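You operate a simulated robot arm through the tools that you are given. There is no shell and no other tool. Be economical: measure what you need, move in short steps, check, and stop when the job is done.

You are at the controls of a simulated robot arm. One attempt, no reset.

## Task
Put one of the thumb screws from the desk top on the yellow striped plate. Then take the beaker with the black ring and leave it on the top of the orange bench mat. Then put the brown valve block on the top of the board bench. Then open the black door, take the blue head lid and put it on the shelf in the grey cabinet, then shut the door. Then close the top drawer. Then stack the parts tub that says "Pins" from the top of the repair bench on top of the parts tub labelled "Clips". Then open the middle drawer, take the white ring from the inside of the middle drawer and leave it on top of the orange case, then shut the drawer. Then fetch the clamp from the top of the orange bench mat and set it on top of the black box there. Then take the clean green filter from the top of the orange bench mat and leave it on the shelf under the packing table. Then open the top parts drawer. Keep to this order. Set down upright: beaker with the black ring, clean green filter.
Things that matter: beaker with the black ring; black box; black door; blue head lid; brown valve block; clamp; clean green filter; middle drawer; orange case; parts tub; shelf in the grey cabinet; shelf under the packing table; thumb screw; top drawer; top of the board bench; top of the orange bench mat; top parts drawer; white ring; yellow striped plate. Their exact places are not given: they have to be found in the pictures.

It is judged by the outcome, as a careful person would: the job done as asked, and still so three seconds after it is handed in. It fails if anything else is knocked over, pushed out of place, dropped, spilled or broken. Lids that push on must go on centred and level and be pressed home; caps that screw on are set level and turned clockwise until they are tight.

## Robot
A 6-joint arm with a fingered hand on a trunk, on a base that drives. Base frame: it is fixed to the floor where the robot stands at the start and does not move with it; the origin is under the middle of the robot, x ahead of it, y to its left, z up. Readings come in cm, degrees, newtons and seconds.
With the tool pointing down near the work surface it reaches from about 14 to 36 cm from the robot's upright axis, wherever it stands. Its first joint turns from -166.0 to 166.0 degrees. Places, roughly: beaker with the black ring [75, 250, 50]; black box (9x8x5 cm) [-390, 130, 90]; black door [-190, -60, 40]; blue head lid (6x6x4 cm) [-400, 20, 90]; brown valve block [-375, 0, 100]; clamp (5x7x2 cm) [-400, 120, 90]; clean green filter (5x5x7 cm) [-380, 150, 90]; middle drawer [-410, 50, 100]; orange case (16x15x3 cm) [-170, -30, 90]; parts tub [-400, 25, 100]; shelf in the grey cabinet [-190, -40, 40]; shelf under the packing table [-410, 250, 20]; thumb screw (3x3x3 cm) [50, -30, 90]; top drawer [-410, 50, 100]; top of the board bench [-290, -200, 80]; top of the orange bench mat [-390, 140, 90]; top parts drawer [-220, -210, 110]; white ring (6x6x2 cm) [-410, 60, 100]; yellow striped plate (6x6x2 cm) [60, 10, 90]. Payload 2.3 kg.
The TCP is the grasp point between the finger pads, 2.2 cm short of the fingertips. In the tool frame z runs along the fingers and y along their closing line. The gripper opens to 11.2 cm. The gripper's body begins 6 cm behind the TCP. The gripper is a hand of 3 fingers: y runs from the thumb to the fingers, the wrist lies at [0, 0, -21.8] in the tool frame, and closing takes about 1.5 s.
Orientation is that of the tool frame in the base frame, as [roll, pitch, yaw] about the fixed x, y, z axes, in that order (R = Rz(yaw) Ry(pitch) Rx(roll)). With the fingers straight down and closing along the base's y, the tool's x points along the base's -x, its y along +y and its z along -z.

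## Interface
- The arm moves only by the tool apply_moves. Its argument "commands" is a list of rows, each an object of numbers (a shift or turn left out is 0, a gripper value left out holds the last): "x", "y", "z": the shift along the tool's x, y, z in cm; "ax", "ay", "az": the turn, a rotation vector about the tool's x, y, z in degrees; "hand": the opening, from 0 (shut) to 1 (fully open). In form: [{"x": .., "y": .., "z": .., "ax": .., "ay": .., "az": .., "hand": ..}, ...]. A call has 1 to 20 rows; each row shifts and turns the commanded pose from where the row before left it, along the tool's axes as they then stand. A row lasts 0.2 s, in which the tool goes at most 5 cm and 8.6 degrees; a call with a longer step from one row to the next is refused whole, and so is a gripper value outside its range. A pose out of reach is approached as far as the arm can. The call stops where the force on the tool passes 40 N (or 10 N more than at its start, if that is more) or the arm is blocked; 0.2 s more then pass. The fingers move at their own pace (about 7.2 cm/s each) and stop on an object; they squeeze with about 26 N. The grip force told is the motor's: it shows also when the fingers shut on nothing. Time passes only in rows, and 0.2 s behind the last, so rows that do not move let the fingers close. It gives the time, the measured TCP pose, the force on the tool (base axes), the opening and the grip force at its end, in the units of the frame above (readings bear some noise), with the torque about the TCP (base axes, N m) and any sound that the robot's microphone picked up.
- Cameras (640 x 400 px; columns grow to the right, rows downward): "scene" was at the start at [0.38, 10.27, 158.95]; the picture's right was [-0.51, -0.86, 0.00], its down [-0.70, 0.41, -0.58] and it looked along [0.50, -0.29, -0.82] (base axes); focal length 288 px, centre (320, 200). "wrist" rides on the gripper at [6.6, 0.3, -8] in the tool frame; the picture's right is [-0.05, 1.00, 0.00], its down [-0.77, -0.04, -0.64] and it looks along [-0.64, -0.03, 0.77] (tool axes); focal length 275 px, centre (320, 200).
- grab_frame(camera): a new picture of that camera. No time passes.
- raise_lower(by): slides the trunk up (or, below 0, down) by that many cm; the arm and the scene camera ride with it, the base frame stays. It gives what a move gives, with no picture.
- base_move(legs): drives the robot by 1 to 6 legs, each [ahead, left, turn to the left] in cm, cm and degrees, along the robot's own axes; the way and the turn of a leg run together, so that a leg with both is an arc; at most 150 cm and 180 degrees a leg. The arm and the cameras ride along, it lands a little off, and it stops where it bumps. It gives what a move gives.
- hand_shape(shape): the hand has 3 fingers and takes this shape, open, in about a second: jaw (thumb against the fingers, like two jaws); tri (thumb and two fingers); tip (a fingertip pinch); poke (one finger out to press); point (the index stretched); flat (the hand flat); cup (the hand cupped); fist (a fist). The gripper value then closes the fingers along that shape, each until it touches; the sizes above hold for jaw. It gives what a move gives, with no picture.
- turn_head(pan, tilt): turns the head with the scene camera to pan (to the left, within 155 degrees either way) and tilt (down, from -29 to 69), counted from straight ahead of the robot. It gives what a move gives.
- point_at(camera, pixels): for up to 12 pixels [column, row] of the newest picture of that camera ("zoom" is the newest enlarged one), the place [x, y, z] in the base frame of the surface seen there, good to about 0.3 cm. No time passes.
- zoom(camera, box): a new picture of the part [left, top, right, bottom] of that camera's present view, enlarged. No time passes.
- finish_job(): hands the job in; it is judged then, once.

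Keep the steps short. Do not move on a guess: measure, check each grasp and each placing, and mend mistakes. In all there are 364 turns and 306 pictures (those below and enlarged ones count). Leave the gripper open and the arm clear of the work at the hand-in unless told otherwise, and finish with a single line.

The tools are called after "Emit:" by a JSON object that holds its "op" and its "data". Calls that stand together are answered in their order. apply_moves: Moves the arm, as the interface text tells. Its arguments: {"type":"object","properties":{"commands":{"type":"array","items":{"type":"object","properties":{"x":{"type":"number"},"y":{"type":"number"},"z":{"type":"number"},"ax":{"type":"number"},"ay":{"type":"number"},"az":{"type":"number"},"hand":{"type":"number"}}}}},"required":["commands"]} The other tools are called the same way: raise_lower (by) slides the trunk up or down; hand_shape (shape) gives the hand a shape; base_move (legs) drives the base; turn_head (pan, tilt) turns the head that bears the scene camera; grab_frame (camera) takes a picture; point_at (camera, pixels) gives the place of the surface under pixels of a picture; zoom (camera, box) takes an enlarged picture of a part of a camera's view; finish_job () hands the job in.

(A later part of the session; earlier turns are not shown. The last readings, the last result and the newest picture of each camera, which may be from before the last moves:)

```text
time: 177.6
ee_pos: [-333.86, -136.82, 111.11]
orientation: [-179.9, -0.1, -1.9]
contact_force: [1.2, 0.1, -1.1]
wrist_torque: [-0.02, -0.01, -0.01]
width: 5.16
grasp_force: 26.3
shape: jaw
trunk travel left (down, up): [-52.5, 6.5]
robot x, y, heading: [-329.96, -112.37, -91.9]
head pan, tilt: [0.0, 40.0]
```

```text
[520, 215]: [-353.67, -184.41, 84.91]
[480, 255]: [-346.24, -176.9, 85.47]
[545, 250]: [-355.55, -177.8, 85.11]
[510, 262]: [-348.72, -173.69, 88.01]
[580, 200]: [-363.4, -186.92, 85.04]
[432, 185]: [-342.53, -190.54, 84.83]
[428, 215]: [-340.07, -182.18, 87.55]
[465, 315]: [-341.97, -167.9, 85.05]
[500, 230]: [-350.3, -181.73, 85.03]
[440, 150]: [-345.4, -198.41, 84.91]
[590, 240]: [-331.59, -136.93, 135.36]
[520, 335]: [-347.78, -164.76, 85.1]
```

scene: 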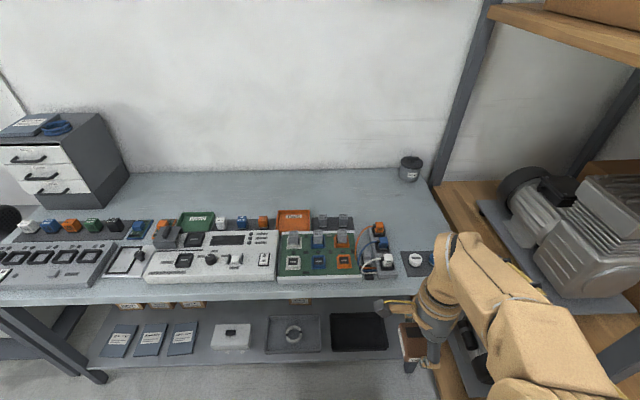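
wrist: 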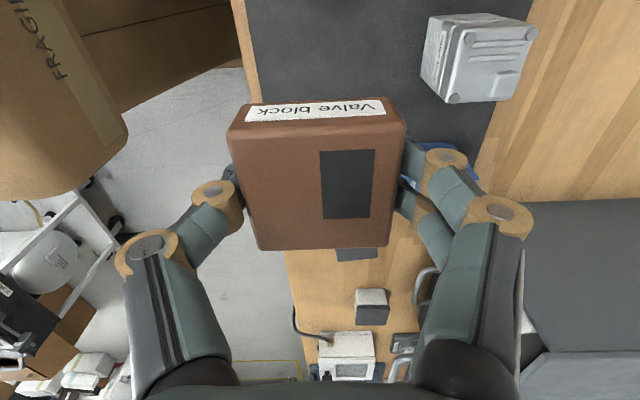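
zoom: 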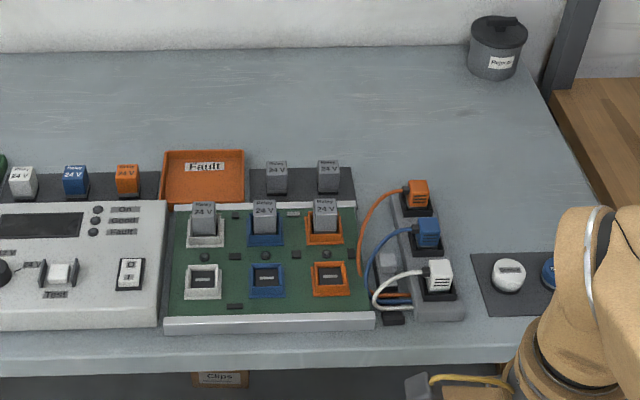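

Spot chosen: centre (−351,−183). Drive right 13 and ahead 29.

Emit:
{"op": "base_move", "data": {"legs": [[0, -13, 1.9], [29, 0, 0]]}}

Emit:
{"op": "turn_head", "data": {"pan": -5, "tilt": 60}}

Emit:
{"op": "grab_frame", "data": {"camera": "scene"}}

```text
time: 180.5
ee_pos: [-346.48, -166.58, 111.09]
orientation: [179.9, -0.1, 0.1]
contact_force: [-0.2, -0.1, -2.8]
wrist_torque: [0.01, -0.01, 0.0]
width: 5.12
grasp_force: 26.0
shape: jaw
trunk travel left (down, up): [-52.5, 6.5]
robot x, y, heading: [-343.16, -141.67, -89.7]
head pan, tilt: [0.0, 40.0]
```

```text
time: 181.4
ee_pos: [-346.53, -166.58, 111.16]
orientation: [179.9, -0.1, 0.2]
contact_force: [1.0, 0.5, -0.7]
wrist_torque: [0.0, -0.03, 0.0]
width: 5.15
grasp_force: 26.1
shape: jaw
trunk travel left (down, up): [-52.5, 6.5]
robot x, y, heading: [-343.49, -141.8, -89.6]
head pan, tilt: [-5.0, 60.0]
```

```text
237 pictures are left
```

scene: 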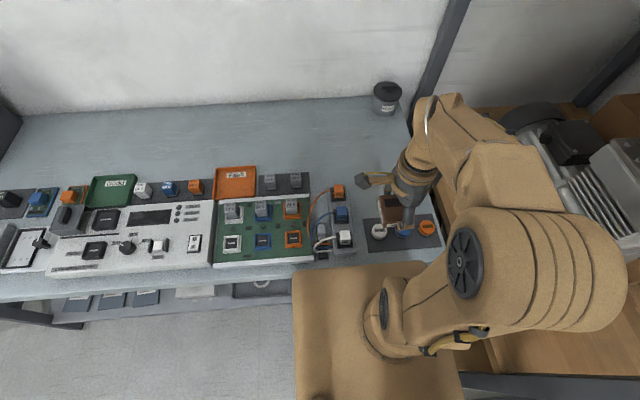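

Emit:
{"op": "point_at", "data": {"camera": "scene", "pixels": [[600, 270], [540, 160], [430, 100], [440, 60], [415, 160], [460, 190], [600, 70], [425, 215], [376, 262], [435, 205], [545, 105], [447, 110]]}}

```text
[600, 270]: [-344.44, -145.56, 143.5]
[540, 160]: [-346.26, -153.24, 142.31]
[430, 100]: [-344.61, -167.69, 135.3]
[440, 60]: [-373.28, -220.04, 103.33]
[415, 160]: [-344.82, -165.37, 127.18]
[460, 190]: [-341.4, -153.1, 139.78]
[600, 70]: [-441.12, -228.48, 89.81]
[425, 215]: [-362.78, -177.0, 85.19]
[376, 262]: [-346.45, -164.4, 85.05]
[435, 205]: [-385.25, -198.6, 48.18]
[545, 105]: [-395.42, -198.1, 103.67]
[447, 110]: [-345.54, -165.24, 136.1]
```

Arm is clear of the rack. Move over the spot and down to z≈95.

Emit:
{"op": "apply_moves", "data": {"commands": [{"y": 4, "x": -1.5}, {"y": 4, "x": -1.5}, {"y": 4, "x": -1.5}, {"y": 4.4}, {"z": 4}, {"z": 4}, {"z": 4}, {"z": 4}, {}]}}

Emit:
{"op": "zoom", "data": {"camera": "scene", "box": [300, 120, 480, 280]}}

Emit:
{"op": "grab_frame", "data": {"camera": "wrist"}}

```text
time: 183.4
ee_pos: [-350.85, -182.9, 95.35]
orientation: [179.9, -0.1, 0.1]
contact_force: [-0.4, -1.3, -1.9]
wrist_torque: [0.02, -0.02, -0.04]
width: 5.13
grasp_force: 26.4
shape: jaw
trunk travel left (down, up): [-52.5, 6.5]
robot x, y, heading: [-343.21, -142.06, -89.8]
head pan, tilt: [-5.0, 60.0]
```

```text
2.50 times, centred on (390, 200) of scene
```

zoom: 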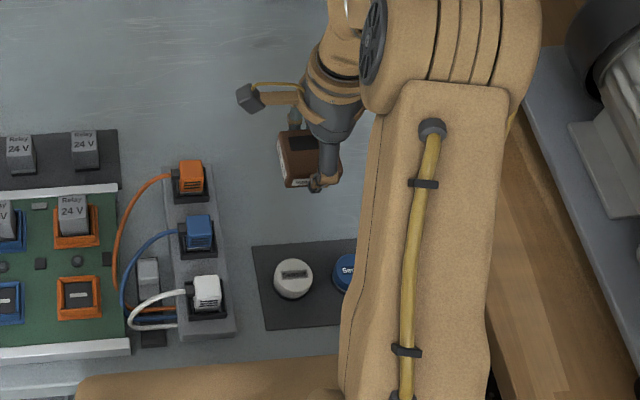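

```text
235 pictures are left
```

wrist: 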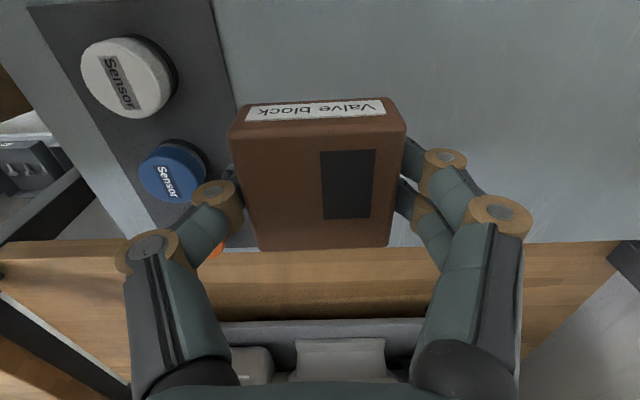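

Lower 7.5 then creep to contact.

Emit:
{"op": "apply_moves", "data": {"commands": [{"z": 3}, {"z": 3}, {"z": 1.4}, {"z": 0.2}, {}, {}]}}

Emit:
{"op": "grab_frame", "data": {"camera": "wrist"}}

```text
time: 184.8
ee_pos: [-350.97, -183.01, 87.5]
orientation: [179.8, -0.1, 0.2]
contact_force: [0.8, -0.7, 0.7]
wrist_torque: [-0.05, -0.02, -0.01]
width: 5.12
grasp_force: 26.0
shape: jaw
trunk travel left (down, up): [-52.5, 6.5]
robot x, y, heading: [-343.17, -141.39, -89.7]
head pan, tilt: [-5.0, 60.0]
```

```text
234 pictures are left
```

wrist: 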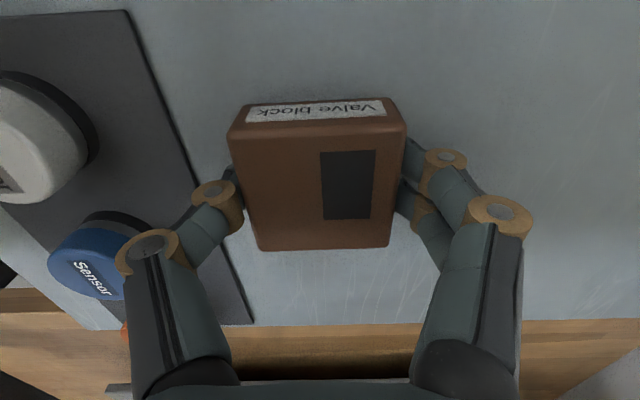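

Emit:
{"op": "apply_moves", "data": {"commands": [{"z": 0.2}, {"hand": 0.5}, {"hand": 0.56}, {"hand": 0.6}, {}, {}, {"z": -2}, {"z": -3}, {"z": -4}, {"z": -4}, {"z": -4}, {"z": -4}, {"z": -4}, {}]}}

Emit:
{"op": "grab_frame", "data": {"camera": "wrist"}}

```text
time: 187.8
ee_pos: [-351.02, -183.12, 112.09]
orientation: [179.9, -0.1, 0.1]
contact_force: [-0.6, 0.0, 0.1]
wrist_torque: [0.04, 0.03, 0.01]
width: 6.68
grasp_force: 0.1
shape: jaw
trunk travel left (down, up): [-52.5, 6.5]
robot x, y, heading: [-343.54, -141.65, -89.7]
head pan, tilt: [-5.0, 60.0]
```

```text
233 pictures are left
```

wrist: 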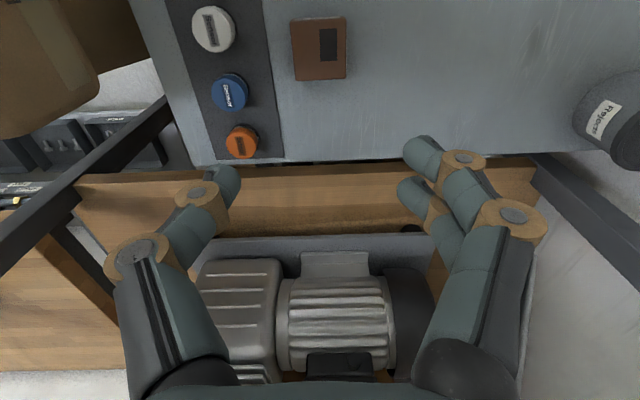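

The block is on the board bench. Retract, turn the hand back, and drive to face the cabinet's black door.

Emit:
{"op": "apply_moves", "data": {"commands": [{"y": -4}, {"y": -4}, {"y": -4}, {"y": -4}, {"az": -8.2}, {"az": -8.2}, {"az": -8.2}, {"az": -8.2}, {"az": -8.2}, {"az": -8.2}, {"az": -8.2}, {"az": -8.2}, {"az": -8.2}, {"az": -8.2}, {"az": -8}, {}]}}

Emit:
{"op": "base_move", "data": {"legs": [[-24, 0, 0], [0, 60, 0]]}}

Emit:
{"op": "turn_head", "data": {"pan": 130, "tilt": 35}}

Emit:
{"op": "grab_frame", "data": {"camera": "scene"}}

```text
time: 191.2
ee_pos: [-351.01, -167.06, 112.37]
orientation: [179.9, 0.2, 90.3]
contact_force: [0.4, 0.1, -0.1]
wrist_torque: [-0.02, 0.01, -0.01]
width: 6.69
grasp_force: 0.0
shape: jaw
trunk travel left (down, up): [-52.5, 6.5]
robot x, y, heading: [-343.06, -141.7, -89.6]
head pan, tilt: [-5.0, 60.0]
```

```text
time: 195.8
ee_pos: [-293.42, -142.27, 112.34]
orientation: [179.9, 0.1, 90.6]
contact_force: [0.2, 0.0, -0.3]
wrist_torque: [0.01, -0.02, -0.03]
width: 6.68
grasp_force: 0.1
shape: jaw
trunk travel left (down, up): [-52.5, 6.5]
robot x, y, heading: [-286.15, -116.49, -89.4]
head pan, tilt: [-5.0, 60.0]
```

```text
time: 198.0
ee_pos: [-293.36, -142.13, 112.25]
orientation: [179.9, 0.1, 90.8]
contact_force: [-0.5, -0.2, 0.5]
wrist_torque: [0.0, 0.01, -0.02]
width: 6.67
grasp_force: 0.1
shape: jaw
trunk travel left (down, up): [-52.5, 6.5]
robot x, y, heading: [-286.09, -116.37, -89.6]
head pan, tilt: [130.0, 35.0]
```

```text
232 pictures are left
```

scene: 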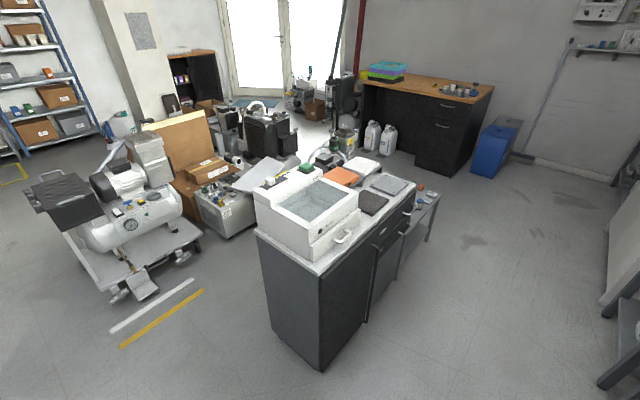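

Emit:
{"op": "zoom", "data": {"camera": "scene", "box": [240, 170, 460, 380]}}

Emit:
{"op": "point_at", "data": {"camera": "scene", "pixels": [[325, 362], [370, 315], [322, 275], [412, 190], [375, 245], [395, 255], [365, 300], [120, 298], [145, 290], [195, 245], [270, 330], [260, 235]]}}

```text
1.90 times, centred on (350, 275) of scene
```

zoom: 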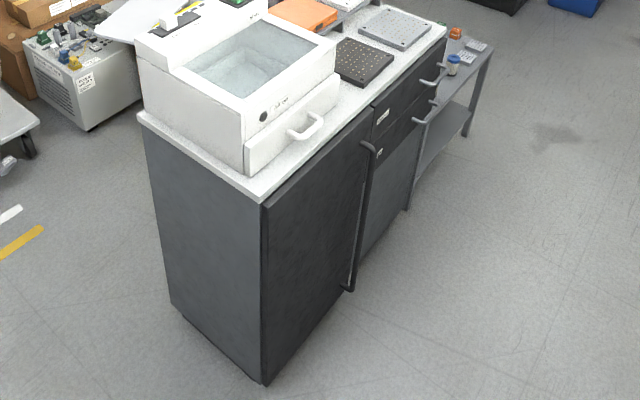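

```text
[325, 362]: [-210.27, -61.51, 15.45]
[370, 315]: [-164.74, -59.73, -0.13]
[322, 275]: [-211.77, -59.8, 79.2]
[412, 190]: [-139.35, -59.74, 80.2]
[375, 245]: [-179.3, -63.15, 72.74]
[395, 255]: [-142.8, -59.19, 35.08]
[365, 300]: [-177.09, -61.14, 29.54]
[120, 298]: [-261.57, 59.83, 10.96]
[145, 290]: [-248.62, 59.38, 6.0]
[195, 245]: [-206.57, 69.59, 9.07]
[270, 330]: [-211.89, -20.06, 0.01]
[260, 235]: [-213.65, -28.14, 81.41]
```

The door has a vertical bar handle at x≈−178, hinge at west edge x≈−211. Turn around and stand at about (−170,−116) facing the cabinet.

Emit:
{"op": "base_move", "data": {"legs": [[0, 0, 179.5], [0, -116, 0]]}}

Emit:
{"op": "turn_head", "data": {"pan": 0, "tilt": 45}}

Emit:
{"op": "grab_frame", "data": {"camera": "scene"}}

```text
time: 211.5
ee_pos: [-156.81, -91.77, 112.29]
orientation: [179.9, 0.1, -90.8]
contact_force: [-0.4, 0.1, 0.4]
wrist_torque: [-0.03, -0.02, 0.0]
width: 6.68
grasp_force: 0.0
shape: jaw
trunk travel left (down, up): [-52.5, 6.5]
robot x, y, heading: [-164.87, -117.13, 89.1]
head pan, tilt: [130.0, 35.0]
```

```text
time: 213.6
ee_pos: [-156.9, -91.54, 112.37]
orientation: [179.8, 0.0, -90.8]
contact_force: [0.2, 0.7, 0.3]
wrist_torque: [-0.03, -0.01, 0.0]
width: 6.71
grasp_force: 0.0
shape: jaw
trunk travel left (down, up): [-52.5, 6.5]
robot x, y, heading: [-164.6, -117.21, 89.4]
head pan, tilt: [0.0, 45.0]
```

```text
230 pictures are left
```

scene: 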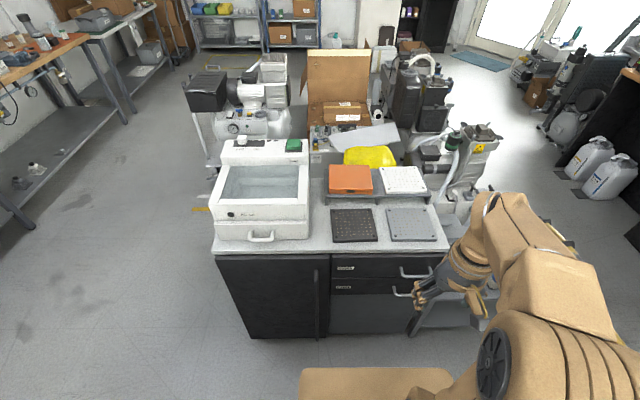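

Emit:
{"op": "zoom", "data": {"camera": "scene", "box": [200, 230, 460, 360]}}

Emit:
{"op": "point_at", "data": {"camera": "zoom", "pixels": [[286, 95], [286, 140], [287, 190], [288, 240], [288, 262], [313, 100], [50, 70], [135, 260], [300, 70], [285, 85], [320, 240], [60, 45]]}}

```text
2.46 times, centred on (330, 295) of scene
```

zoom: 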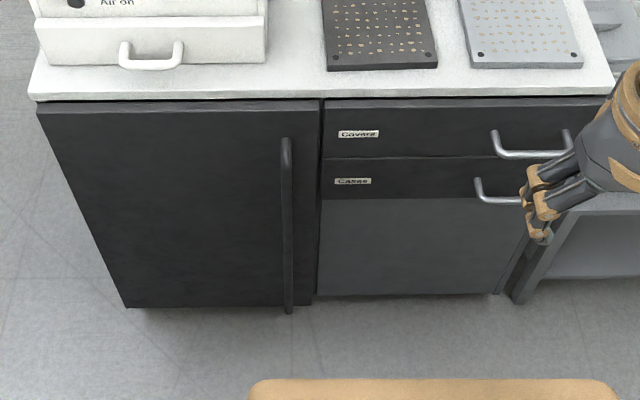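

```text
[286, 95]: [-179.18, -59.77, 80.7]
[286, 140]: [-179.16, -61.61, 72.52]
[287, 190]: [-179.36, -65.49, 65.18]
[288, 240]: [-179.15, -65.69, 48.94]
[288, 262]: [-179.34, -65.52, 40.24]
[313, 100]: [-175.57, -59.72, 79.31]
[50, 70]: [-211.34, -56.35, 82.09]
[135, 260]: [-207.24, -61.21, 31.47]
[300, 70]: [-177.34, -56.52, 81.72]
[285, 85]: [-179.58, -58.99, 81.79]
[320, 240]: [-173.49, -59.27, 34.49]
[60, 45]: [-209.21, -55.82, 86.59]
```

Bar handle: x −179.2, centre y≈−65, top z≈72. Drive ahead 12 and left 4, lower trunk 25, then bring the open hand over the bar's top.

Emit:
{"op": "base_move", "data": {"legs": [[12, 4, 0.6]]}}

Emit:
{"op": "raise_lower", "data": {"by": -25}}

```text
time: 214.8
ee_pos: [-160.88, -79.71, 112.26]
orientation: [179.8, 0.0, -90.5]
contact_force: [0.2, 0.5, 0.4]
wrist_torque: [0.02, 0.0, -0.01]
width: 6.69
grasp_force: 0.2
shape: jaw
trunk travel left (down, up): [-52.5, 6.5]
robot x, y, heading: [-168.61, -105.27, 89.5]
head pan, tilt: [0.0, 45.0]
```

```text
time: 217.4
ee_pos: [-160.78, -79.85, 87.41]
orientation: [179.9, 0.2, -90.4]
contact_force: [-0.4, 0.2, 0.1]
wrist_torque: [-0.01, 0.01, -0.01]
width: 6.66
grasp_force: 0.1
shape: jaw
trunk travel left (down, up): [-27.5, 31.5]
robot x, y, heading: [-168.72, -105.1, 89.6]
head pan, tilt: [0.0, 45.0]
```

Emit:
{"op": "apply_moves", "data": {"commands": [{"y": 4.6}, {"y": 4.6}, {"y": 4.6}, {"y": 4.6}, {"x": -4}, {"z": 4}, {"z": 4}, {"z": 4}, {"z": 4}, {"z": 4}, {}]}}

Emit:
{"op": "grab_frame", "data": {"camera": "wrist"}}

Emit:
{"op": "grab_frame", "data": {"camera": "scene"}}

```text
time: 219.8
ee_pos: [-179.27, -75.9, 67.64]
orientation: [179.9, 0.0, -90.5]
contact_force: [0.3, 0.5, 1.0]
wrist_torque: [-0.01, 0.0, 0.02]
width: 6.68
grasp_force: 0.0
shape: jaw
trunk travel left (down, up): [-27.5, 31.5]
robot x, y, heading: [-168.54, -104.94, 89.4]
head pan, tilt: [0.0, 45.0]
```

```text
228 pictures are left
```

wrist: 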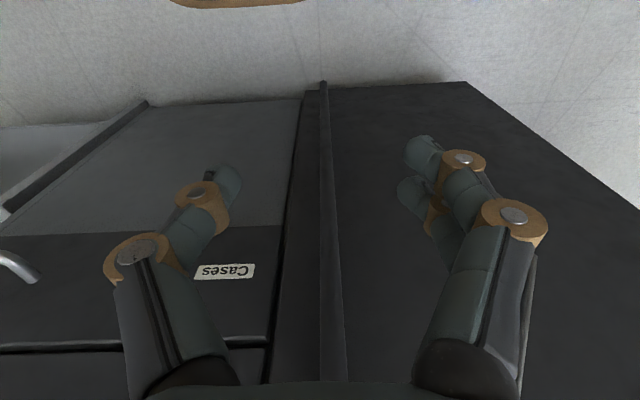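

```text
227 pictures are left
```

scene: 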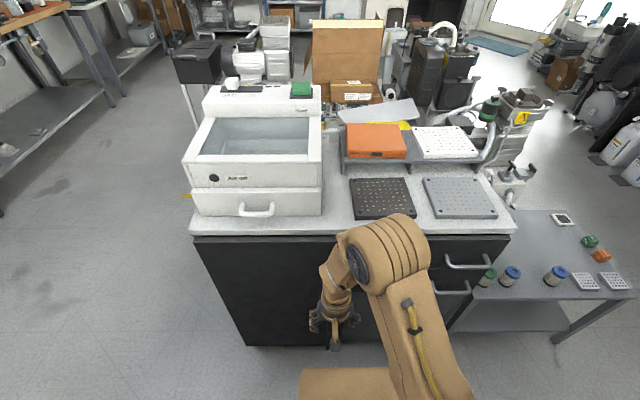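

The bar runs between the fingers. Move in 10.8 cm toward the door.

Emit:
{"op": "apply_moves", "data": {"commands": [{"x": -4}, {"x": -4}, {"x": -2.6}, {}]}}

Emit:
{"op": "grab_frame", "data": {"camera": "wrist"}}

```text
time: 220.8
ee_pos: [-178.99, -65.26, 67.39]
orientation: [179.9, 0.0, -90.6]
contact_force: [-0.4, 0.3, 1.3]
wrist_torque: [-0.02, 0.0, 0.0]
width: 6.67
grasp_force: 0.0
shape: jaw
trunk travel left (down, up): [-27.5, 31.5]
robot x, y, heading: [-168.5, -105.05, 89.7]
head pan, tilt: [0.0, 45.0]
```

```text
226 pictures are left
```

wrist: 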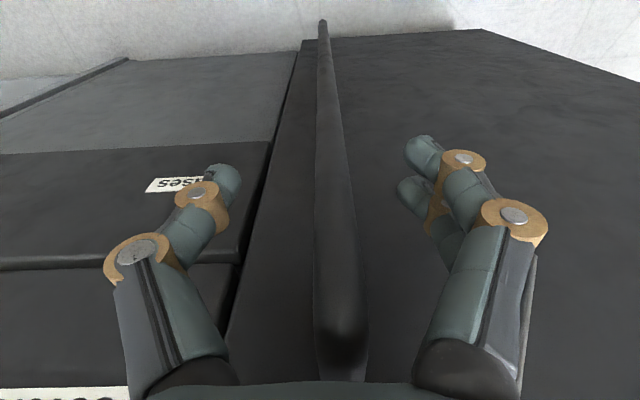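

Bar centred. Close on it.

Emit:
{"op": "apply_moves", "data": {"commands": [{"hand": 0}, {}, {}, {}, {}, {}, {}, {}]}}

Emit:
{"op": "grab_frame", "data": {"camera": "wrist"}}

```text
time: 222.6
ee_pos: [-178.97, -65.39, 67.33]
orientation: [179.9, 0.1, -90.5]
contact_force: [4.9, -3.8, -4.2]
wrist_torque: [-0.03, -0.07, 0.01]
width: 0.0
grasp_force: 25.6
shape: jaw
trunk travel left (down, up): [-27.5, 31.5]
robot x, y, heading: [-168.63, -104.97, 89.7]
head pan, tilt: [0.0, 45.0]
```

```text
225 pictures are left
```

wrist: 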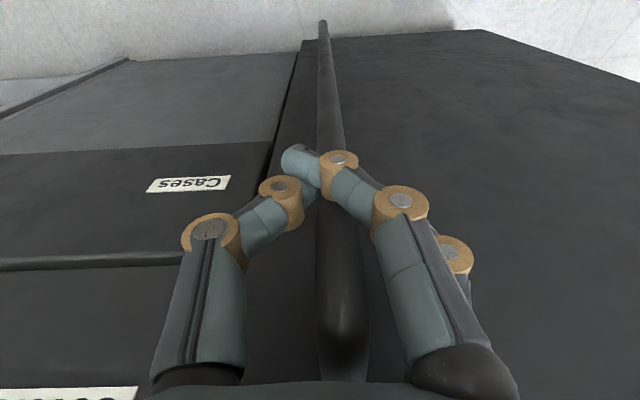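

The fingers hook around the bar. Pull along the hinge arc: 5 steps of 3°.

Emit:
{"op": "apply_moves", "data": {"commands": [{"x": 1.69, "y": 0.2, "az": 3}, {"x": 1.69, "y": 0.2, "az": 3}, {"x": 1.69, "y": 0.2, "az": 3}, {"x": 1.69, "y": 0.2, "az": 3}, {"x": 1.69, "y": 0.2, "az": 3}, {}]}}

Emit:
{"op": "grab_frame", "data": {"camera": "wrist"}}

```text
time: 224.0
ee_pos: [-181.12, -73.43, 67.23]
orientation: [179.9, 0.0, -105.4]
contact_force: [0.8, -0.7, 0.6]
wrist_torque: [0.02, 0.05, 0.03]
width: 0.0
grasp_force: 25.8
shape: jaw
trunk travel left (down, up): [-27.5, 31.5]
robot x, y, heading: [-168.77, -104.67, 89.7]
head pan, tilt: [0.0, 45.0]
```

```text
224 pictures are left
```

wrist: 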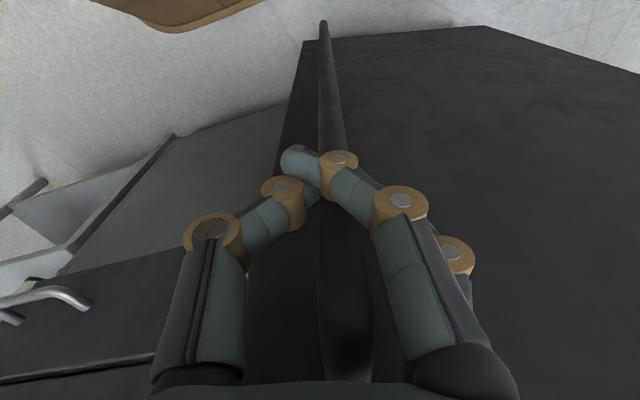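

Door is moving (15°). Continue 6 more steps to ~33°.

Emit:
{"op": "apply_moves", "data": {"commands": [{"x": 1.69, "y": 0.2, "az": 3}, {"x": 1.69, "y": 0.2, "az": 3}, {"x": 1.69, "y": 0.2, "az": 3}, {"x": 1.69, "y": 0.2, "az": 3}, {"x": 1.69, "y": 0.2, "az": 3}, {"x": 1.69, "y": 0.2, "az": 3}, {}]}}

Emit:
{"op": "grab_frame", "data": {"camera": "scene"}}

```text
time: 225.6
ee_pos: [-186.14, -82.07, 67.13]
orientation: [179.9, 0.0, -123.4]
contact_force: [-1.9, 1.8, 5.9]
wrist_torque: [0.18, 0.11, 0.06]
width: 0.0
grasp_force: 25.9
shape: jaw
trunk travel left (down, up): [-27.5, 31.5]
robot x, y, heading: [-168.72, -104.83, 89.5]
head pan, tilt: [0.0, 45.0]
```

```text
223 pictures are left
```

scene: 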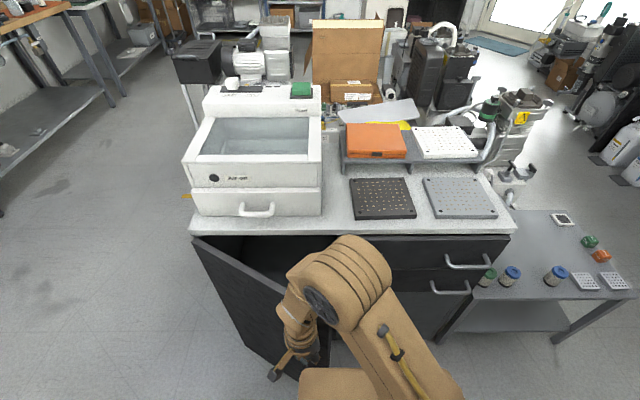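

Door ~33° open. Open the fingers and lift straight up off the bar.

Emit:
{"op": "apply_moves", "data": {"commands": [{"hand": 0.5}, {"hand": 0.6}, {}, {}, {}, {"z": -3}, {"z": -4}, {"z": -4}, {"z": -4}, {"z": -4}, {}]}}

Emit:
{"op": "grab_frame", "data": {"camera": "wrist"}}

```text
time: 228.0
ee_pos: [-186.13, -81.77, 86.35]
orientation: [179.9, 0.0, -123.4]
contact_force: [0.7, -0.3, 0.4]
wrist_torque: [0.02, 0.0, 0.03]
width: 6.68
grasp_force: 0.1
shape: jaw
trunk travel left (down, up): [-27.5, 31.5]
robot x, y, heading: [-168.59, -105.29, 89.7]
head pan, tilt: [0.0, 45.0]
```

```text
222 pictures are left
```

wrist: 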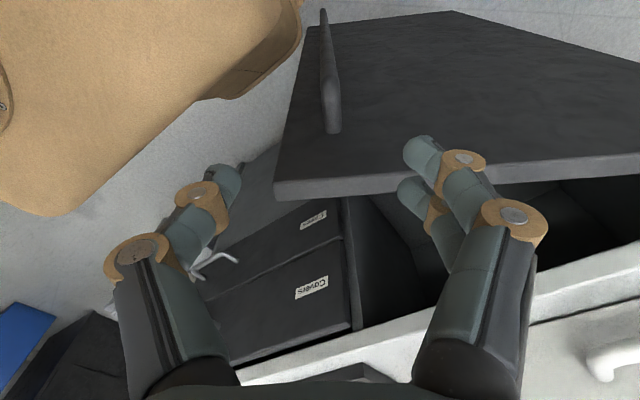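

Now shift the base right 11 and ahead 8 so the door's tip clears me, and turn the hand back with fingers closed.

Emit:
{"op": "base_move", "data": {"legs": [[0, -11, 0], [8, 0, 0]]}}

Emit:
{"op": "apply_moves", "data": {"commands": [{"az": -8.2, "hand": 0}, {"az": -8.2}, {"az": -8.2}, {"az": -8.2}, {}]}}

Emit:
{"op": "grab_frame", "data": {"camera": "wrist"}}

```text
time: 229.9
ee_pos: [-174.96, -73.58, 86.38]
orientation: [179.9, -0.1, -123.8]
contact_force: [-0.1, 0.4, -0.1]
wrist_torque: [0.03, -0.01, 0.0]
width: 6.69
grasp_force: 0.1
shape: jaw
trunk travel left (down, up): [-27.5, 31.5]
robot x, y, heading: [-157.34, -97.07, 89.4]
head pan, tilt: [0.0, 45.0]
```

```text
time: 231.1
ee_pos: [-174.83, -73.74, 86.38]
orientation: [179.9, 0.1, -90.9]
contact_force: [-0.7, 0.1, -0.5]
wrist_torque: [0.03, -0.02, -0.01]
width: 0.0
grasp_force: 26.2
shape: jaw
trunk travel left (down, up): [-27.5, 31.5]
robot x, y, heading: [-157.8, -96.94, 89.2]
head pan, tilt: [0.0, 45.0]
```

```text
221 pictures are left
```

wrist: 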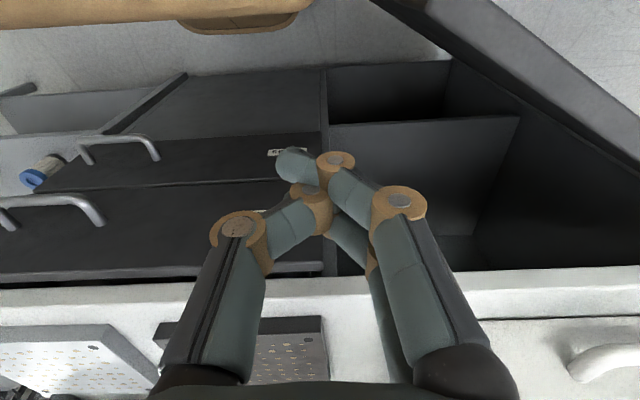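

I see the shelf inside. Move the closed hand to (−187,−68), lower 18 cm behind the door.

Emit:
{"op": "apply_moves", "data": {"commands": [{"x": -3}, {"x": -2.3, "y": 2}, {"y": 4}, {"y": 4}, {"y": 2}, {"z": 4}, {"z": 4}, {"z": 4}, {"z": 4}, {"z": 2}, {}]}}

Emit:
{"op": "grab_frame", "data": {"camera": "wrist"}}

```text
time: 233.1
ee_pos: [-186.84, -68.39, 71.48]
orientation: [179.2, 0.0, -91.2]
contact_force: [5.3, -4.6, 24.7]
wrist_torque: [-1.56, 0.54, 0.48]
width: 0.01
grasp_force: 25.7
shape: jaw
trunk travel left (down, up): [-27.5, 31.5]
robot x, y, heading: [-157.38, -96.93, 89.0]
head pan, tilt: [0.0, 45.0]
stopped in row 10: the force on the tool passed its limit at 111 N (the readings are from after the stop); the commanded pose is now the measured one
```

```text
220 pictures are left
```

wrist: 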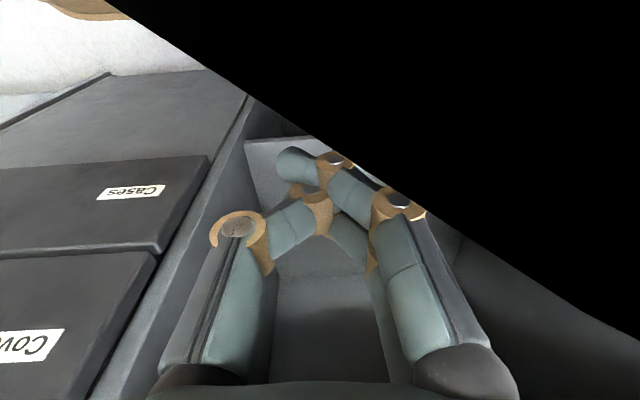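

The wrist camera touched the door top. Raise 6 and turn the hand so that the camera faces east.

Emit:
{"op": "apply_moves", "data": {"commands": [{"z": -3}, {"z": -3}, {"z": -3}, {"az": -8.2}, {"az": -8.2}, {"az": -8.2}, {"az": -8.2}, {"az": -8.2}, {"az": -8.2}, {"az": -8.2}, {"az": -8.2}, {"az": -8.2}, {"az": -8.2}, {"az": -8}, {}]}}

Emit:
{"op": "grab_frame", "data": {"camera": "wrist"}}

```text
time: 236.3
ee_pos: [-186.89, -68.15, 80.03]
orientation: [-180.0, 0.6, -1.2]
contact_force: [0.5, -0.4, 0.6]
wrist_torque: [0.01, 0.0, -0.04]
width: 0.02
grasp_force: 26.2
shape: jaw
trunk travel left (down, up): [-27.5, 31.5]
robot x, y, heading: [-157.78, -97.22, 89.4]
head pan, tilt: [0.0, 45.0]
```

```text
219 pictures are left
```

wrist: 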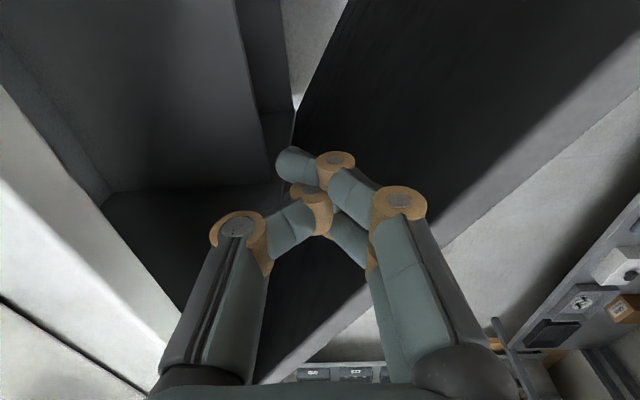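

Now lower 10.

Emit:
{"op": "apply_moves", "data": {"commands": [{"z": 3}, {"z": 3}, {"z": 3}, {"z": 1.5}, {}]}}

```text
time: 237.5
ee_pos: [-187.33, -68.36, 69.54]
orientation: [179.9, 0.5, -1.3]
contact_force: [0.0, 0.3, -1.2]
wrist_torque: [0.02, -0.03, 0.04]
width: 0.01
grasp_force: 25.6
shape: jaw
trunk travel left (down, up): [-27.5, 31.5]
robot x, y, heading: [-157.34, -97.29, 89.4]
head pan, tilt: [0.0, 45.0]
```

Push the door outward along the arc.

Emit:
{"op": "apply_moves", "data": {"commands": [{"y": 2}, {"y": 2}, {"x": -0.7, "y": 2}, {"x": -1, "y": 2}, {"x": -1.3, "y": 2}, {"x": -1.5, "y": 1.6}, {"x": -1.8, "y": 1.4}, {"x": -2, "y": 1}, {}]}}

Emit:
{"op": "grab_frame", "data": {"camera": "scene"}}

```text
time: 239.5
ee_pos: [-195.54, -82.21, 69.46]
orientation: [179.9, 0.5, -1.2]
contact_force: [-0.2, 0.8, -1.2]
wrist_torque: [0.0, -0.03, -0.04]
width: 0.0
grasp_force: 25.9
shape: jaw
trunk travel left (down, up): [-27.5, 31.5]
robot x, y, heading: [-157.54, -96.91, 89.4]
head pan, tilt: [0.0, 45.0]
```

```text
218 pictures are left
```

scene: 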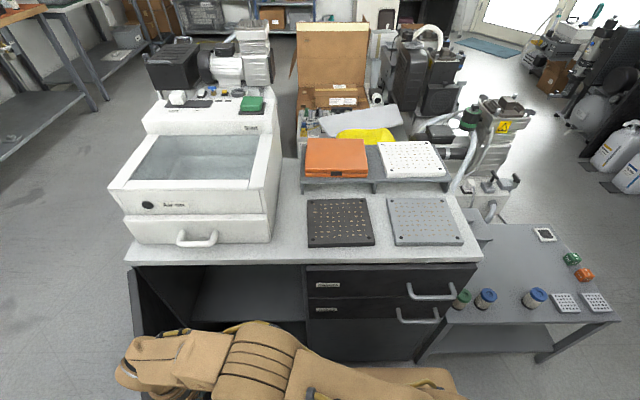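

Door is ~65–70°. Drive the base left 22 with the hand pushing it past 90°.

Emit:
{"op": "base_move", "data": {"legs": [[0, 11, 0], [0, 11, 0]]}}

Emit:
{"op": "grab_frame", "data": {"camera": "scene"}}

```text
time: 241.4
ee_pos: [-214.04, -82.04, 69.49]
orientation: [179.7, -0.3, -1.6]
contact_force: [13.9, -2.1, 5.2]
wrist_torque: [0.18, 1.34, -0.04]
width: 0.0
grasp_force: 25.9
shape: jaw
trunk travel left (down, up): [-27.5, 31.5]
robot x, y, heading: [-176.55, -96.88, 89.6]
head pan, tilt: [0.0, 45.0]
stopped in leg 2: the force on the tool passed its limit at 119 N (the readings are from after the stop); the commanded pose is now the measured one
```

```text
217 pictures are left
```

scene: 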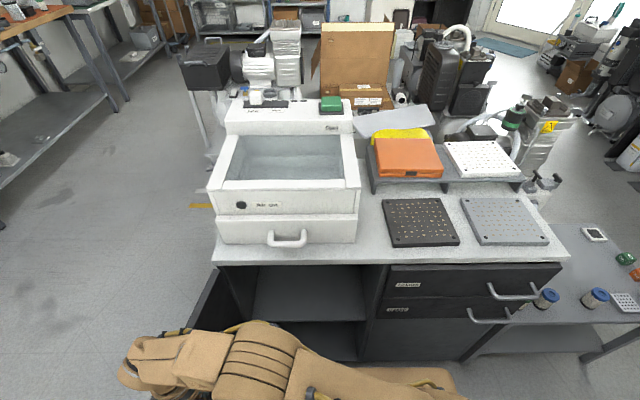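

The door reached its stop (~100°). Move the hand off it, raise, and measure the opening.

Emit:
{"op": "apply_moves", "data": {"commands": [{"x": 3}, {"x": 4}, {"z": -4}, {"z": -4}, {"z": -4}, {"z": -4}, {"x": 4, "hand": 0.6}, {"x": 4}, {"x": 4}, {"x": 4}, {}]}}

Emit:
{"op": "turn_head", "data": {"pan": 20, "tilt": 55}}

Emit:
{"op": "grab_frame", "data": {"camera": "scene"}}

```text
time: 243.8
ee_pos: [-191.38, -82.56, 85.4]
orientation: [179.7, -0.4, -1.7]
contact_force: [-0.5, -0.7, 0.3]
wrist_torque: [0.0, -0.03, 0.01]
width: 6.66
grasp_force: 0.0
shape: jaw
trunk travel left (down, up): [-27.5, 31.5]
robot x, y, heading: [-176.68, -97.04, 89.5]
head pan, tilt: [0.0, 45.0]
```

```text
time: 244.7
ee_pos: [-191.46, -82.6, 85.48]
orientation: [179.7, -0.5, -1.6]
contact_force: [0.5, -0.4, 0.3]
wrist_torque: [-0.01, 0.02, 0.0]
width: 6.69
grasp_force: 0.1
shape: jaw
trunk travel left (down, up): [-27.5, 31.5]
robot x, y, heading: [-176.67, -96.99, 89.4]
head pan, tilt: [20.0, 55.0]
```

```text
216 pictures are left
```

scene: 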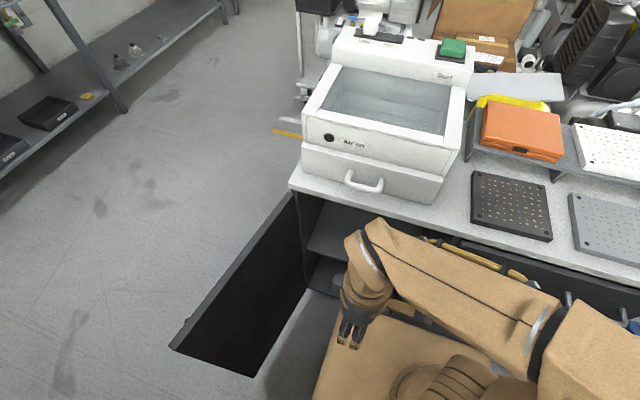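

Emit:
{"op": "zoom", "data": {"camera": "scene", "box": [280, 180, 440, 320]}}

Emit:
{"op": "point_at", "data": {"camera": "scene", "pixels": [[335, 235], [320, 250], [350, 215], [375, 220], [325, 280], [200, 330], [280, 205], [250, 350], [315, 200], [400, 235]]}}

```text
2.86 times, centred on (360, 250) of scene
```

zoom: 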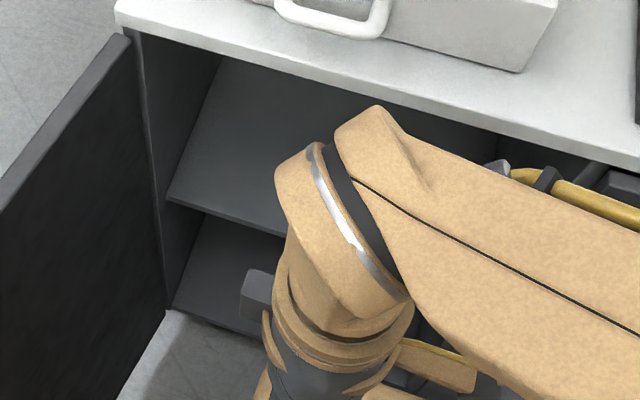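

```text
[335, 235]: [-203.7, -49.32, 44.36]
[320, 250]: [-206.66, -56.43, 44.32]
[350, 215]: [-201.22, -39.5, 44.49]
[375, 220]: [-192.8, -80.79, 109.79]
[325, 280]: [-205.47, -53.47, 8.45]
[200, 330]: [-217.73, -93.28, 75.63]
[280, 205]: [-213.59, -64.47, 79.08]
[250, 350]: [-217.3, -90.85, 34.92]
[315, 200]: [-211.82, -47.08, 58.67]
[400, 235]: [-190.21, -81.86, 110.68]
```

Shelf is at z 44.3, front edge y≈−57. Now fetch the lid: raise trunk, back off, drive to the bench at y≈18.

Emit:
{"op": "raise_lower", "data": {"by": 26}}

Emit:
{"op": "base_move", "data": {"legs": [[-21, 0, 0.5], [0, 140, 0], [0, 0, 90], [0, -135, 0]]}}

```text
time: 247.3
ee_pos: [-191.64, -82.48, 111.35]
orientation: [179.7, -0.5, -1.6]
contact_force: [0.2, -0.2, -0.2]
wrist_torque: [-0.02, 0.02, 0.02]
width: 6.7
grasp_force: 0.1
shape: jaw
trunk travel left (down, up): [-53.5, 5.5]
robot x, y, heading: [-176.53, -96.87, 89.5]
head pan, tilt: [20.0, 55.0]
```

```text
time: 266.0
ee_pos: [-337.79, 3.03, 111.48]
orientation: [179.7, -0.5, 91.9]
contact_force: [0.0, -0.6, -0.6]
wrist_torque: [0.0, 0.0, -0.01]
width: 6.7
grasp_force: 0.0
shape: jaw
trunk travel left (down, up): [-53.5, 5.5]
robot x, y, heading: [-324.41, 18.61, -177.1]
head pan, tilt: [20.0, 55.0]
```

Emit:
{"op": "base_move", "data": {"legs": [[18, 0, -2.9]]}}

Emit:
{"op": "turn_head", "data": {"pan": 5, "tilt": 58}}

Emit:
{"op": "grab_frame", "data": {"camera": "scene"}}

Emit:
{"op": "zoom", "data": {"camera": "scene", "box": [220, 100, 480, 260]}}

```text
time: 267.5
ee_pos: [-356.98, 3.37, 111.54]
orientation: [179.7, -0.6, 89.0]
contact_force: [0.4, 0.8, 1.1]
wrist_torque: [-0.03, 0.01, 0.01]
width: 6.68
grasp_force: 0.0
shape: jaw
trunk travel left (down, up): [-53.5, 5.5]
robot x, y, heading: [-342.96, 18.35, 179.7]
head pan, tilt: [20.0, 55.0]
```

```text
time: 268.2
ee_pos: [-357.02, 3.35, 111.42]
orientation: [179.7, -0.6, 89.0]
contact_force: [-0.9, 0.1, -0.1]
wrist_torque: [-0.03, -0.02, -0.02]
width: 6.67
grasp_force: 0.0
shape: jaw
trunk travel left (down, up): [-53.5, 5.5]
robot x, y, heading: [-343.05, 18.79, 180.0]
head pan, tilt: [5.0, 58.0]
```

```text
214 pictures are left
```

scene: 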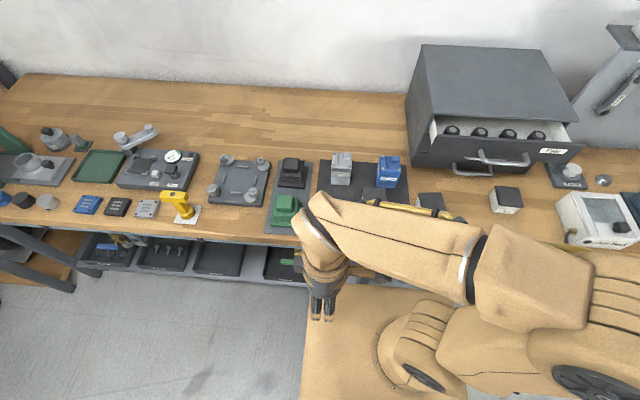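

```text
2.46 times, centred on (350, 180) of scene
```

zoom: 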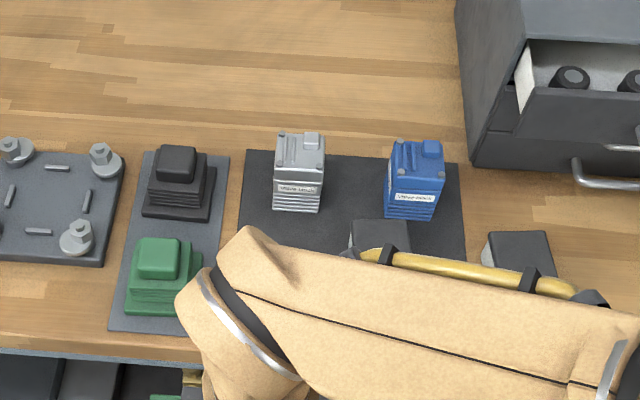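

Emit:
{"op": "zoom", "data": {"camera": "scene", "box": [365, 145, 415, 195]}}

Emit:
{"op": "point_at", "data": {"camera": "zoom", "pixels": [[320, 100], [230, 150], [230, 250], [400, 260], [320, 270], [320, 310], [320, 360], [440, 120], [310, 180], [200, 330], [420, 80], [320, 390]]}}

```text
8.00 times, centred on (390, 170) of scene
```

zoom: 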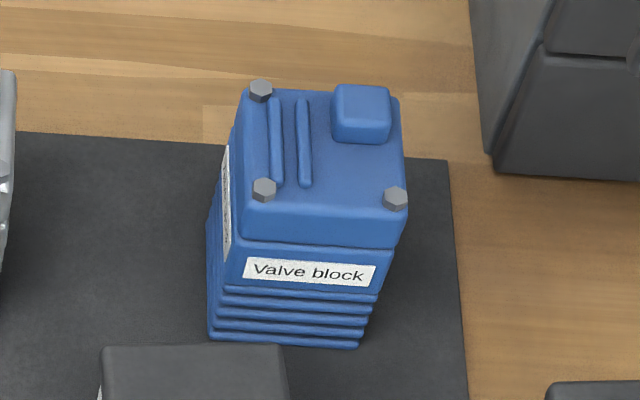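

```text
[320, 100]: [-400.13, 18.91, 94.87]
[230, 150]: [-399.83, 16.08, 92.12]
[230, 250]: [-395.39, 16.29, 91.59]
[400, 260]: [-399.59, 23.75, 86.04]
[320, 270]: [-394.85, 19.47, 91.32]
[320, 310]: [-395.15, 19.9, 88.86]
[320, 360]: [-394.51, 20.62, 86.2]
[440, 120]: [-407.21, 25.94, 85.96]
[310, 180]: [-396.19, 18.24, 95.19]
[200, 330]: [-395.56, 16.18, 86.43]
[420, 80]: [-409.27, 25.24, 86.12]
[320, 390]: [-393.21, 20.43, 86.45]
```

The lid (top piece, seam at z≈92.2, top 95) is centred ≈(−397.6,19.0). To be able to place it level on the shelf I'll grasp it with the hand tilted 30° forward. First turn the hand back and tilt it.

Emit:
{"op": "apply_moves", "data": {"commands": [{"az": 8.1, "hand": 0.8, "z": -1}, {"az": 8.1}, {"az": 8.1}, {"az": 8.1}, {"az": 8.1}, {"az": 8.1}, {"az": 8.1}, {"az": 8.1}, {"az": 8.1}, {"az": 8.1}, {"az": 8.1}, {"ay": -7.5}, {"ay": -7.5}, {"ay": -7.5}, {"ay": -7.5}, {}]}}

```text
time: 271.6
ee_pos: [-357.0, 3.2, 112.47]
orientation: [-179.5, 29.8, 0.2]
contact_force: [0.4, -0.6, -0.6]
wrist_torque: [0.0, 0.0, 0.03]
width: 8.93
grasp_force: 0.1
shape: jaw
trunk travel left (down, up): [-53.5, 5.5]
robot x, y, heading: [-343.07, 18.22, 179.8]
head pan, tilt: [5.0, 58.0]
```

Tilt done. Move sideways 15.8 and forward to above the lid (z≈107), and look.

Emit:
{"op": "apply_moves", "data": {"commands": [{"y": -4}, {"y": -4}, {"y": -4}, {"y": -3.8}, {"x": -3.32, "z": 2.5}, {"x": -3.32, "z": 2.5}, {"x": -3.32, "z": 2.5}, {"x": -3.32, "z": 2.5}, {"x": -3.32, "z": 2.5}, {"x": -3.32, "z": 2.5}, {"x": -3.32, "z": 2.5}, {"x": -3.32, "z": 2.5}, {}]}}

Emit:
{"op": "grab_frame", "data": {"camera": "wrist"}}

Emit:
{"op": "grab_frame", "data": {"camera": "scene"}}

```text
time: 272.4
ee_pos: [-356.46, 11.97, 116.49]
orientation: [179.2, 30.4, 0.6]
contact_force: [-15.7, -18.8, 15.5]
wrist_torque: [1.52, -1.61, -0.38]
width: 8.92
grasp_force: 0.0
shape: jaw
out of reach, approached as far as the arm can: row 1, 2, 3
trunk travel left (down, up): [-53.5, 5.5]
robot x, y, heading: [-342.87, 18.21, 180.0]
head pan, tilt: [5.0, 58.0]
stopped in row 3: the force on the tool passed its limit at 85 N (the readings are from after the stop); the commanded pose is now the measured one
```

```text
211 pictures are left
```

wrist: 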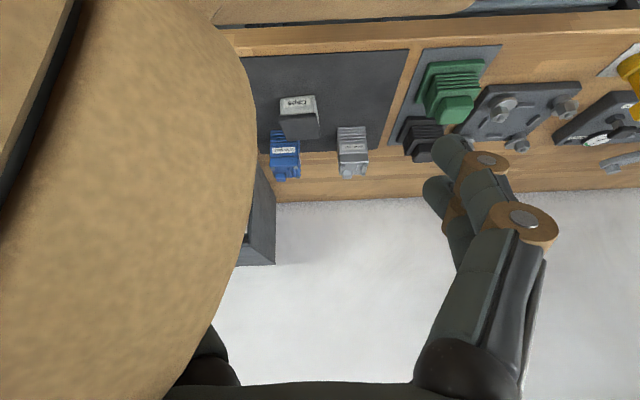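

```text
210 pictures are left
```

scene: 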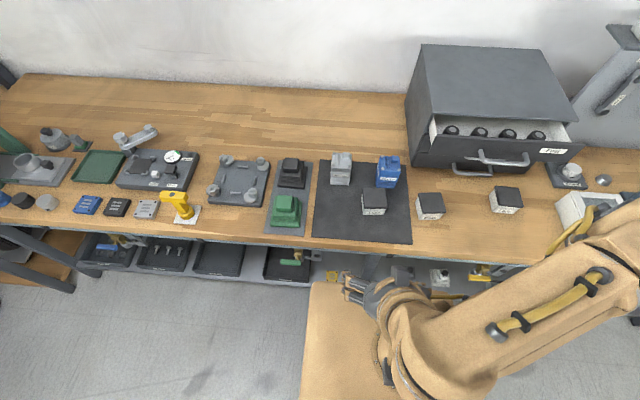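

The hand was too close to the arm's own body. Extend forward first.

Emit:
{"op": "apply_moves", "data": {"commands": [{"x": -3.46, "z": 2}, {"x": -3.46, "z": 2}, {"x": -3.46, "z": 2}, {"x": -3.46, "z": 2}, {"x": -3.46, "z": 2}, {}]}}

Emit:
{"op": "grab_frame", "data": {"camera": "scene"}}

```text
time: 273.9
ee_pos: [-376.55, 11.68, 116.32]
orientation: [179.4, 30.4, 0.5]
contact_force: [-0.3, 0.8, 0.4]
wrist_torque: [0.04, 0.01, 0.01]
width: 8.97
grasp_force: 0.1
shape: jaw
trunk travel left (down, up): [-53.5, 5.5]
robot x, y, heading: [-342.67, 18.23, 179.9]
head pan, tilt: [5.0, 58.0]
```

```text
209 pictures are left
```

scene: 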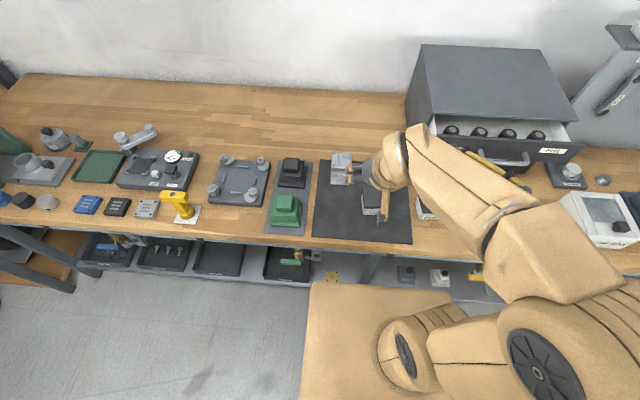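

Emit:
{"op": "apply_moves", "data": {"commands": [{"x": -2.12, "y": -1.22, "z": 3.15}, {"x": -2.12, "y": -1.22, "z": 3.15}, {"x": -2.12, "y": -1.22, "z": 3.15}, {"x": -2.12, "y": -1.22, "z": 3.15}, {"x": -2.12, "y": -1.22, "z": 3.15}, {"x": -2.12, "y": -1.22, "z": 3.15}, {}]}}

Emit:
{"op": "grab_frame", "data": {"camera": "wrist"}}

Emit:
{"op": "grab_frame", "data": {"camera": "scene"}}

```text
time: 275.4
ee_pos: [-396.94, 18.6, 106.18]
orientation: [179.4, 30.4, 0.5]
contact_force: [-0.6, 0.2, -0.3]
wrist_torque: [0.0, 0.01, -0.03]
width: 8.98
grasp_force: 0.0
shape: jaw
trunk travel left (down, up): [-53.5, 5.5]
robot x, y, heading: [-342.93, 18.17, 179.9]
head pan, tilt: [5.0, 58.0]
```

```text
208 pictures are left
```

wrist: 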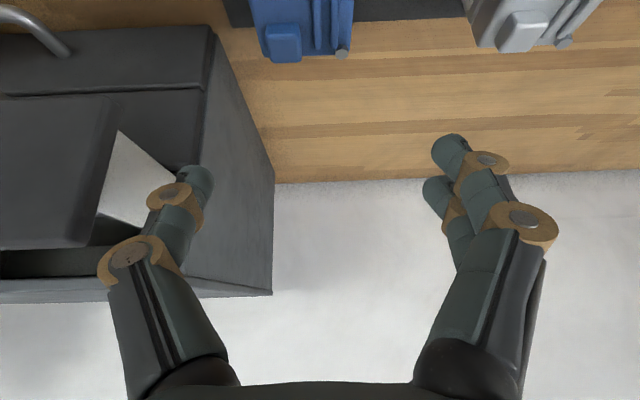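

```text
207 pictures are left
```

scene: 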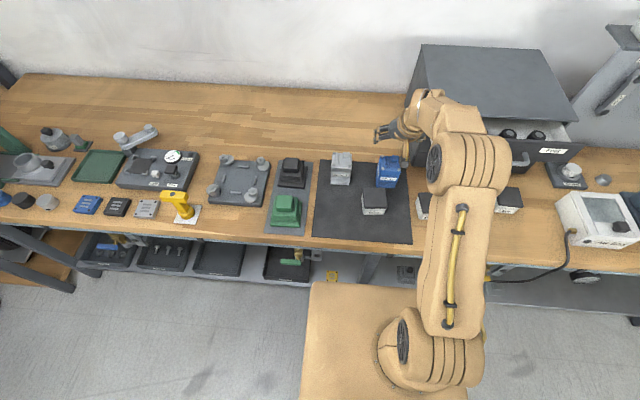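

Emit:
{"op": "point_at", "data": {"camera": "wrist", "pixels": [[256, 15], [352, 15], [310, 30], [270, 52], [340, 48], [310, 10], [245, 170], [275, 182], [222, 60], [280, 40]]}}

Emit:
{"op": "zoom", "data": {"camera": "scene", "box": [350, 90, 480, 230]}}

```text
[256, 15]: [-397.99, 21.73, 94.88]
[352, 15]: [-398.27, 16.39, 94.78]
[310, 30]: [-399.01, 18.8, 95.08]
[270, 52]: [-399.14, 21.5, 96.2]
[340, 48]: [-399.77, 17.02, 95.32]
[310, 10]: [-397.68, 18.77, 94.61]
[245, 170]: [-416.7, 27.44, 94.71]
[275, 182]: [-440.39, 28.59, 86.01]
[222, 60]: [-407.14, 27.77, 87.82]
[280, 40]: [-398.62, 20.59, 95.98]
```

```text
2.86 times, centred on (415, 160) of scene
```

zoom: 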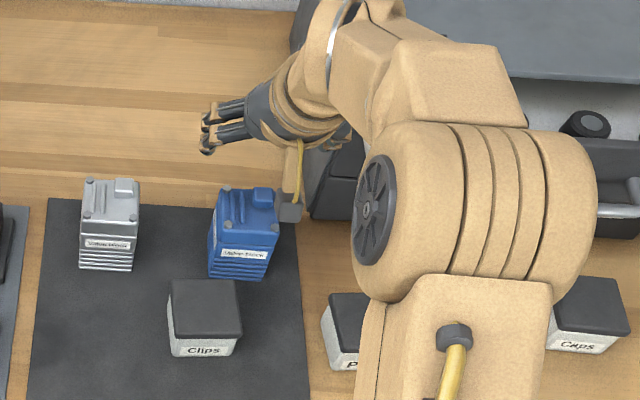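

Emit:
{"op": "point_at", "data": {"camera": "scene", "pixels": [[480, 70], [425, 60], [440, 110], [460, 115], [500, 150], [520, 150], [455, 150]]}}

```text
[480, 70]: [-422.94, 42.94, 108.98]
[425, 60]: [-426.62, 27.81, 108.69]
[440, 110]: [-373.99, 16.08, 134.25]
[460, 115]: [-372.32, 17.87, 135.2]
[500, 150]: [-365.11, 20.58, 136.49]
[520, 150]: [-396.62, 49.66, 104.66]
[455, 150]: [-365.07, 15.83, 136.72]
```

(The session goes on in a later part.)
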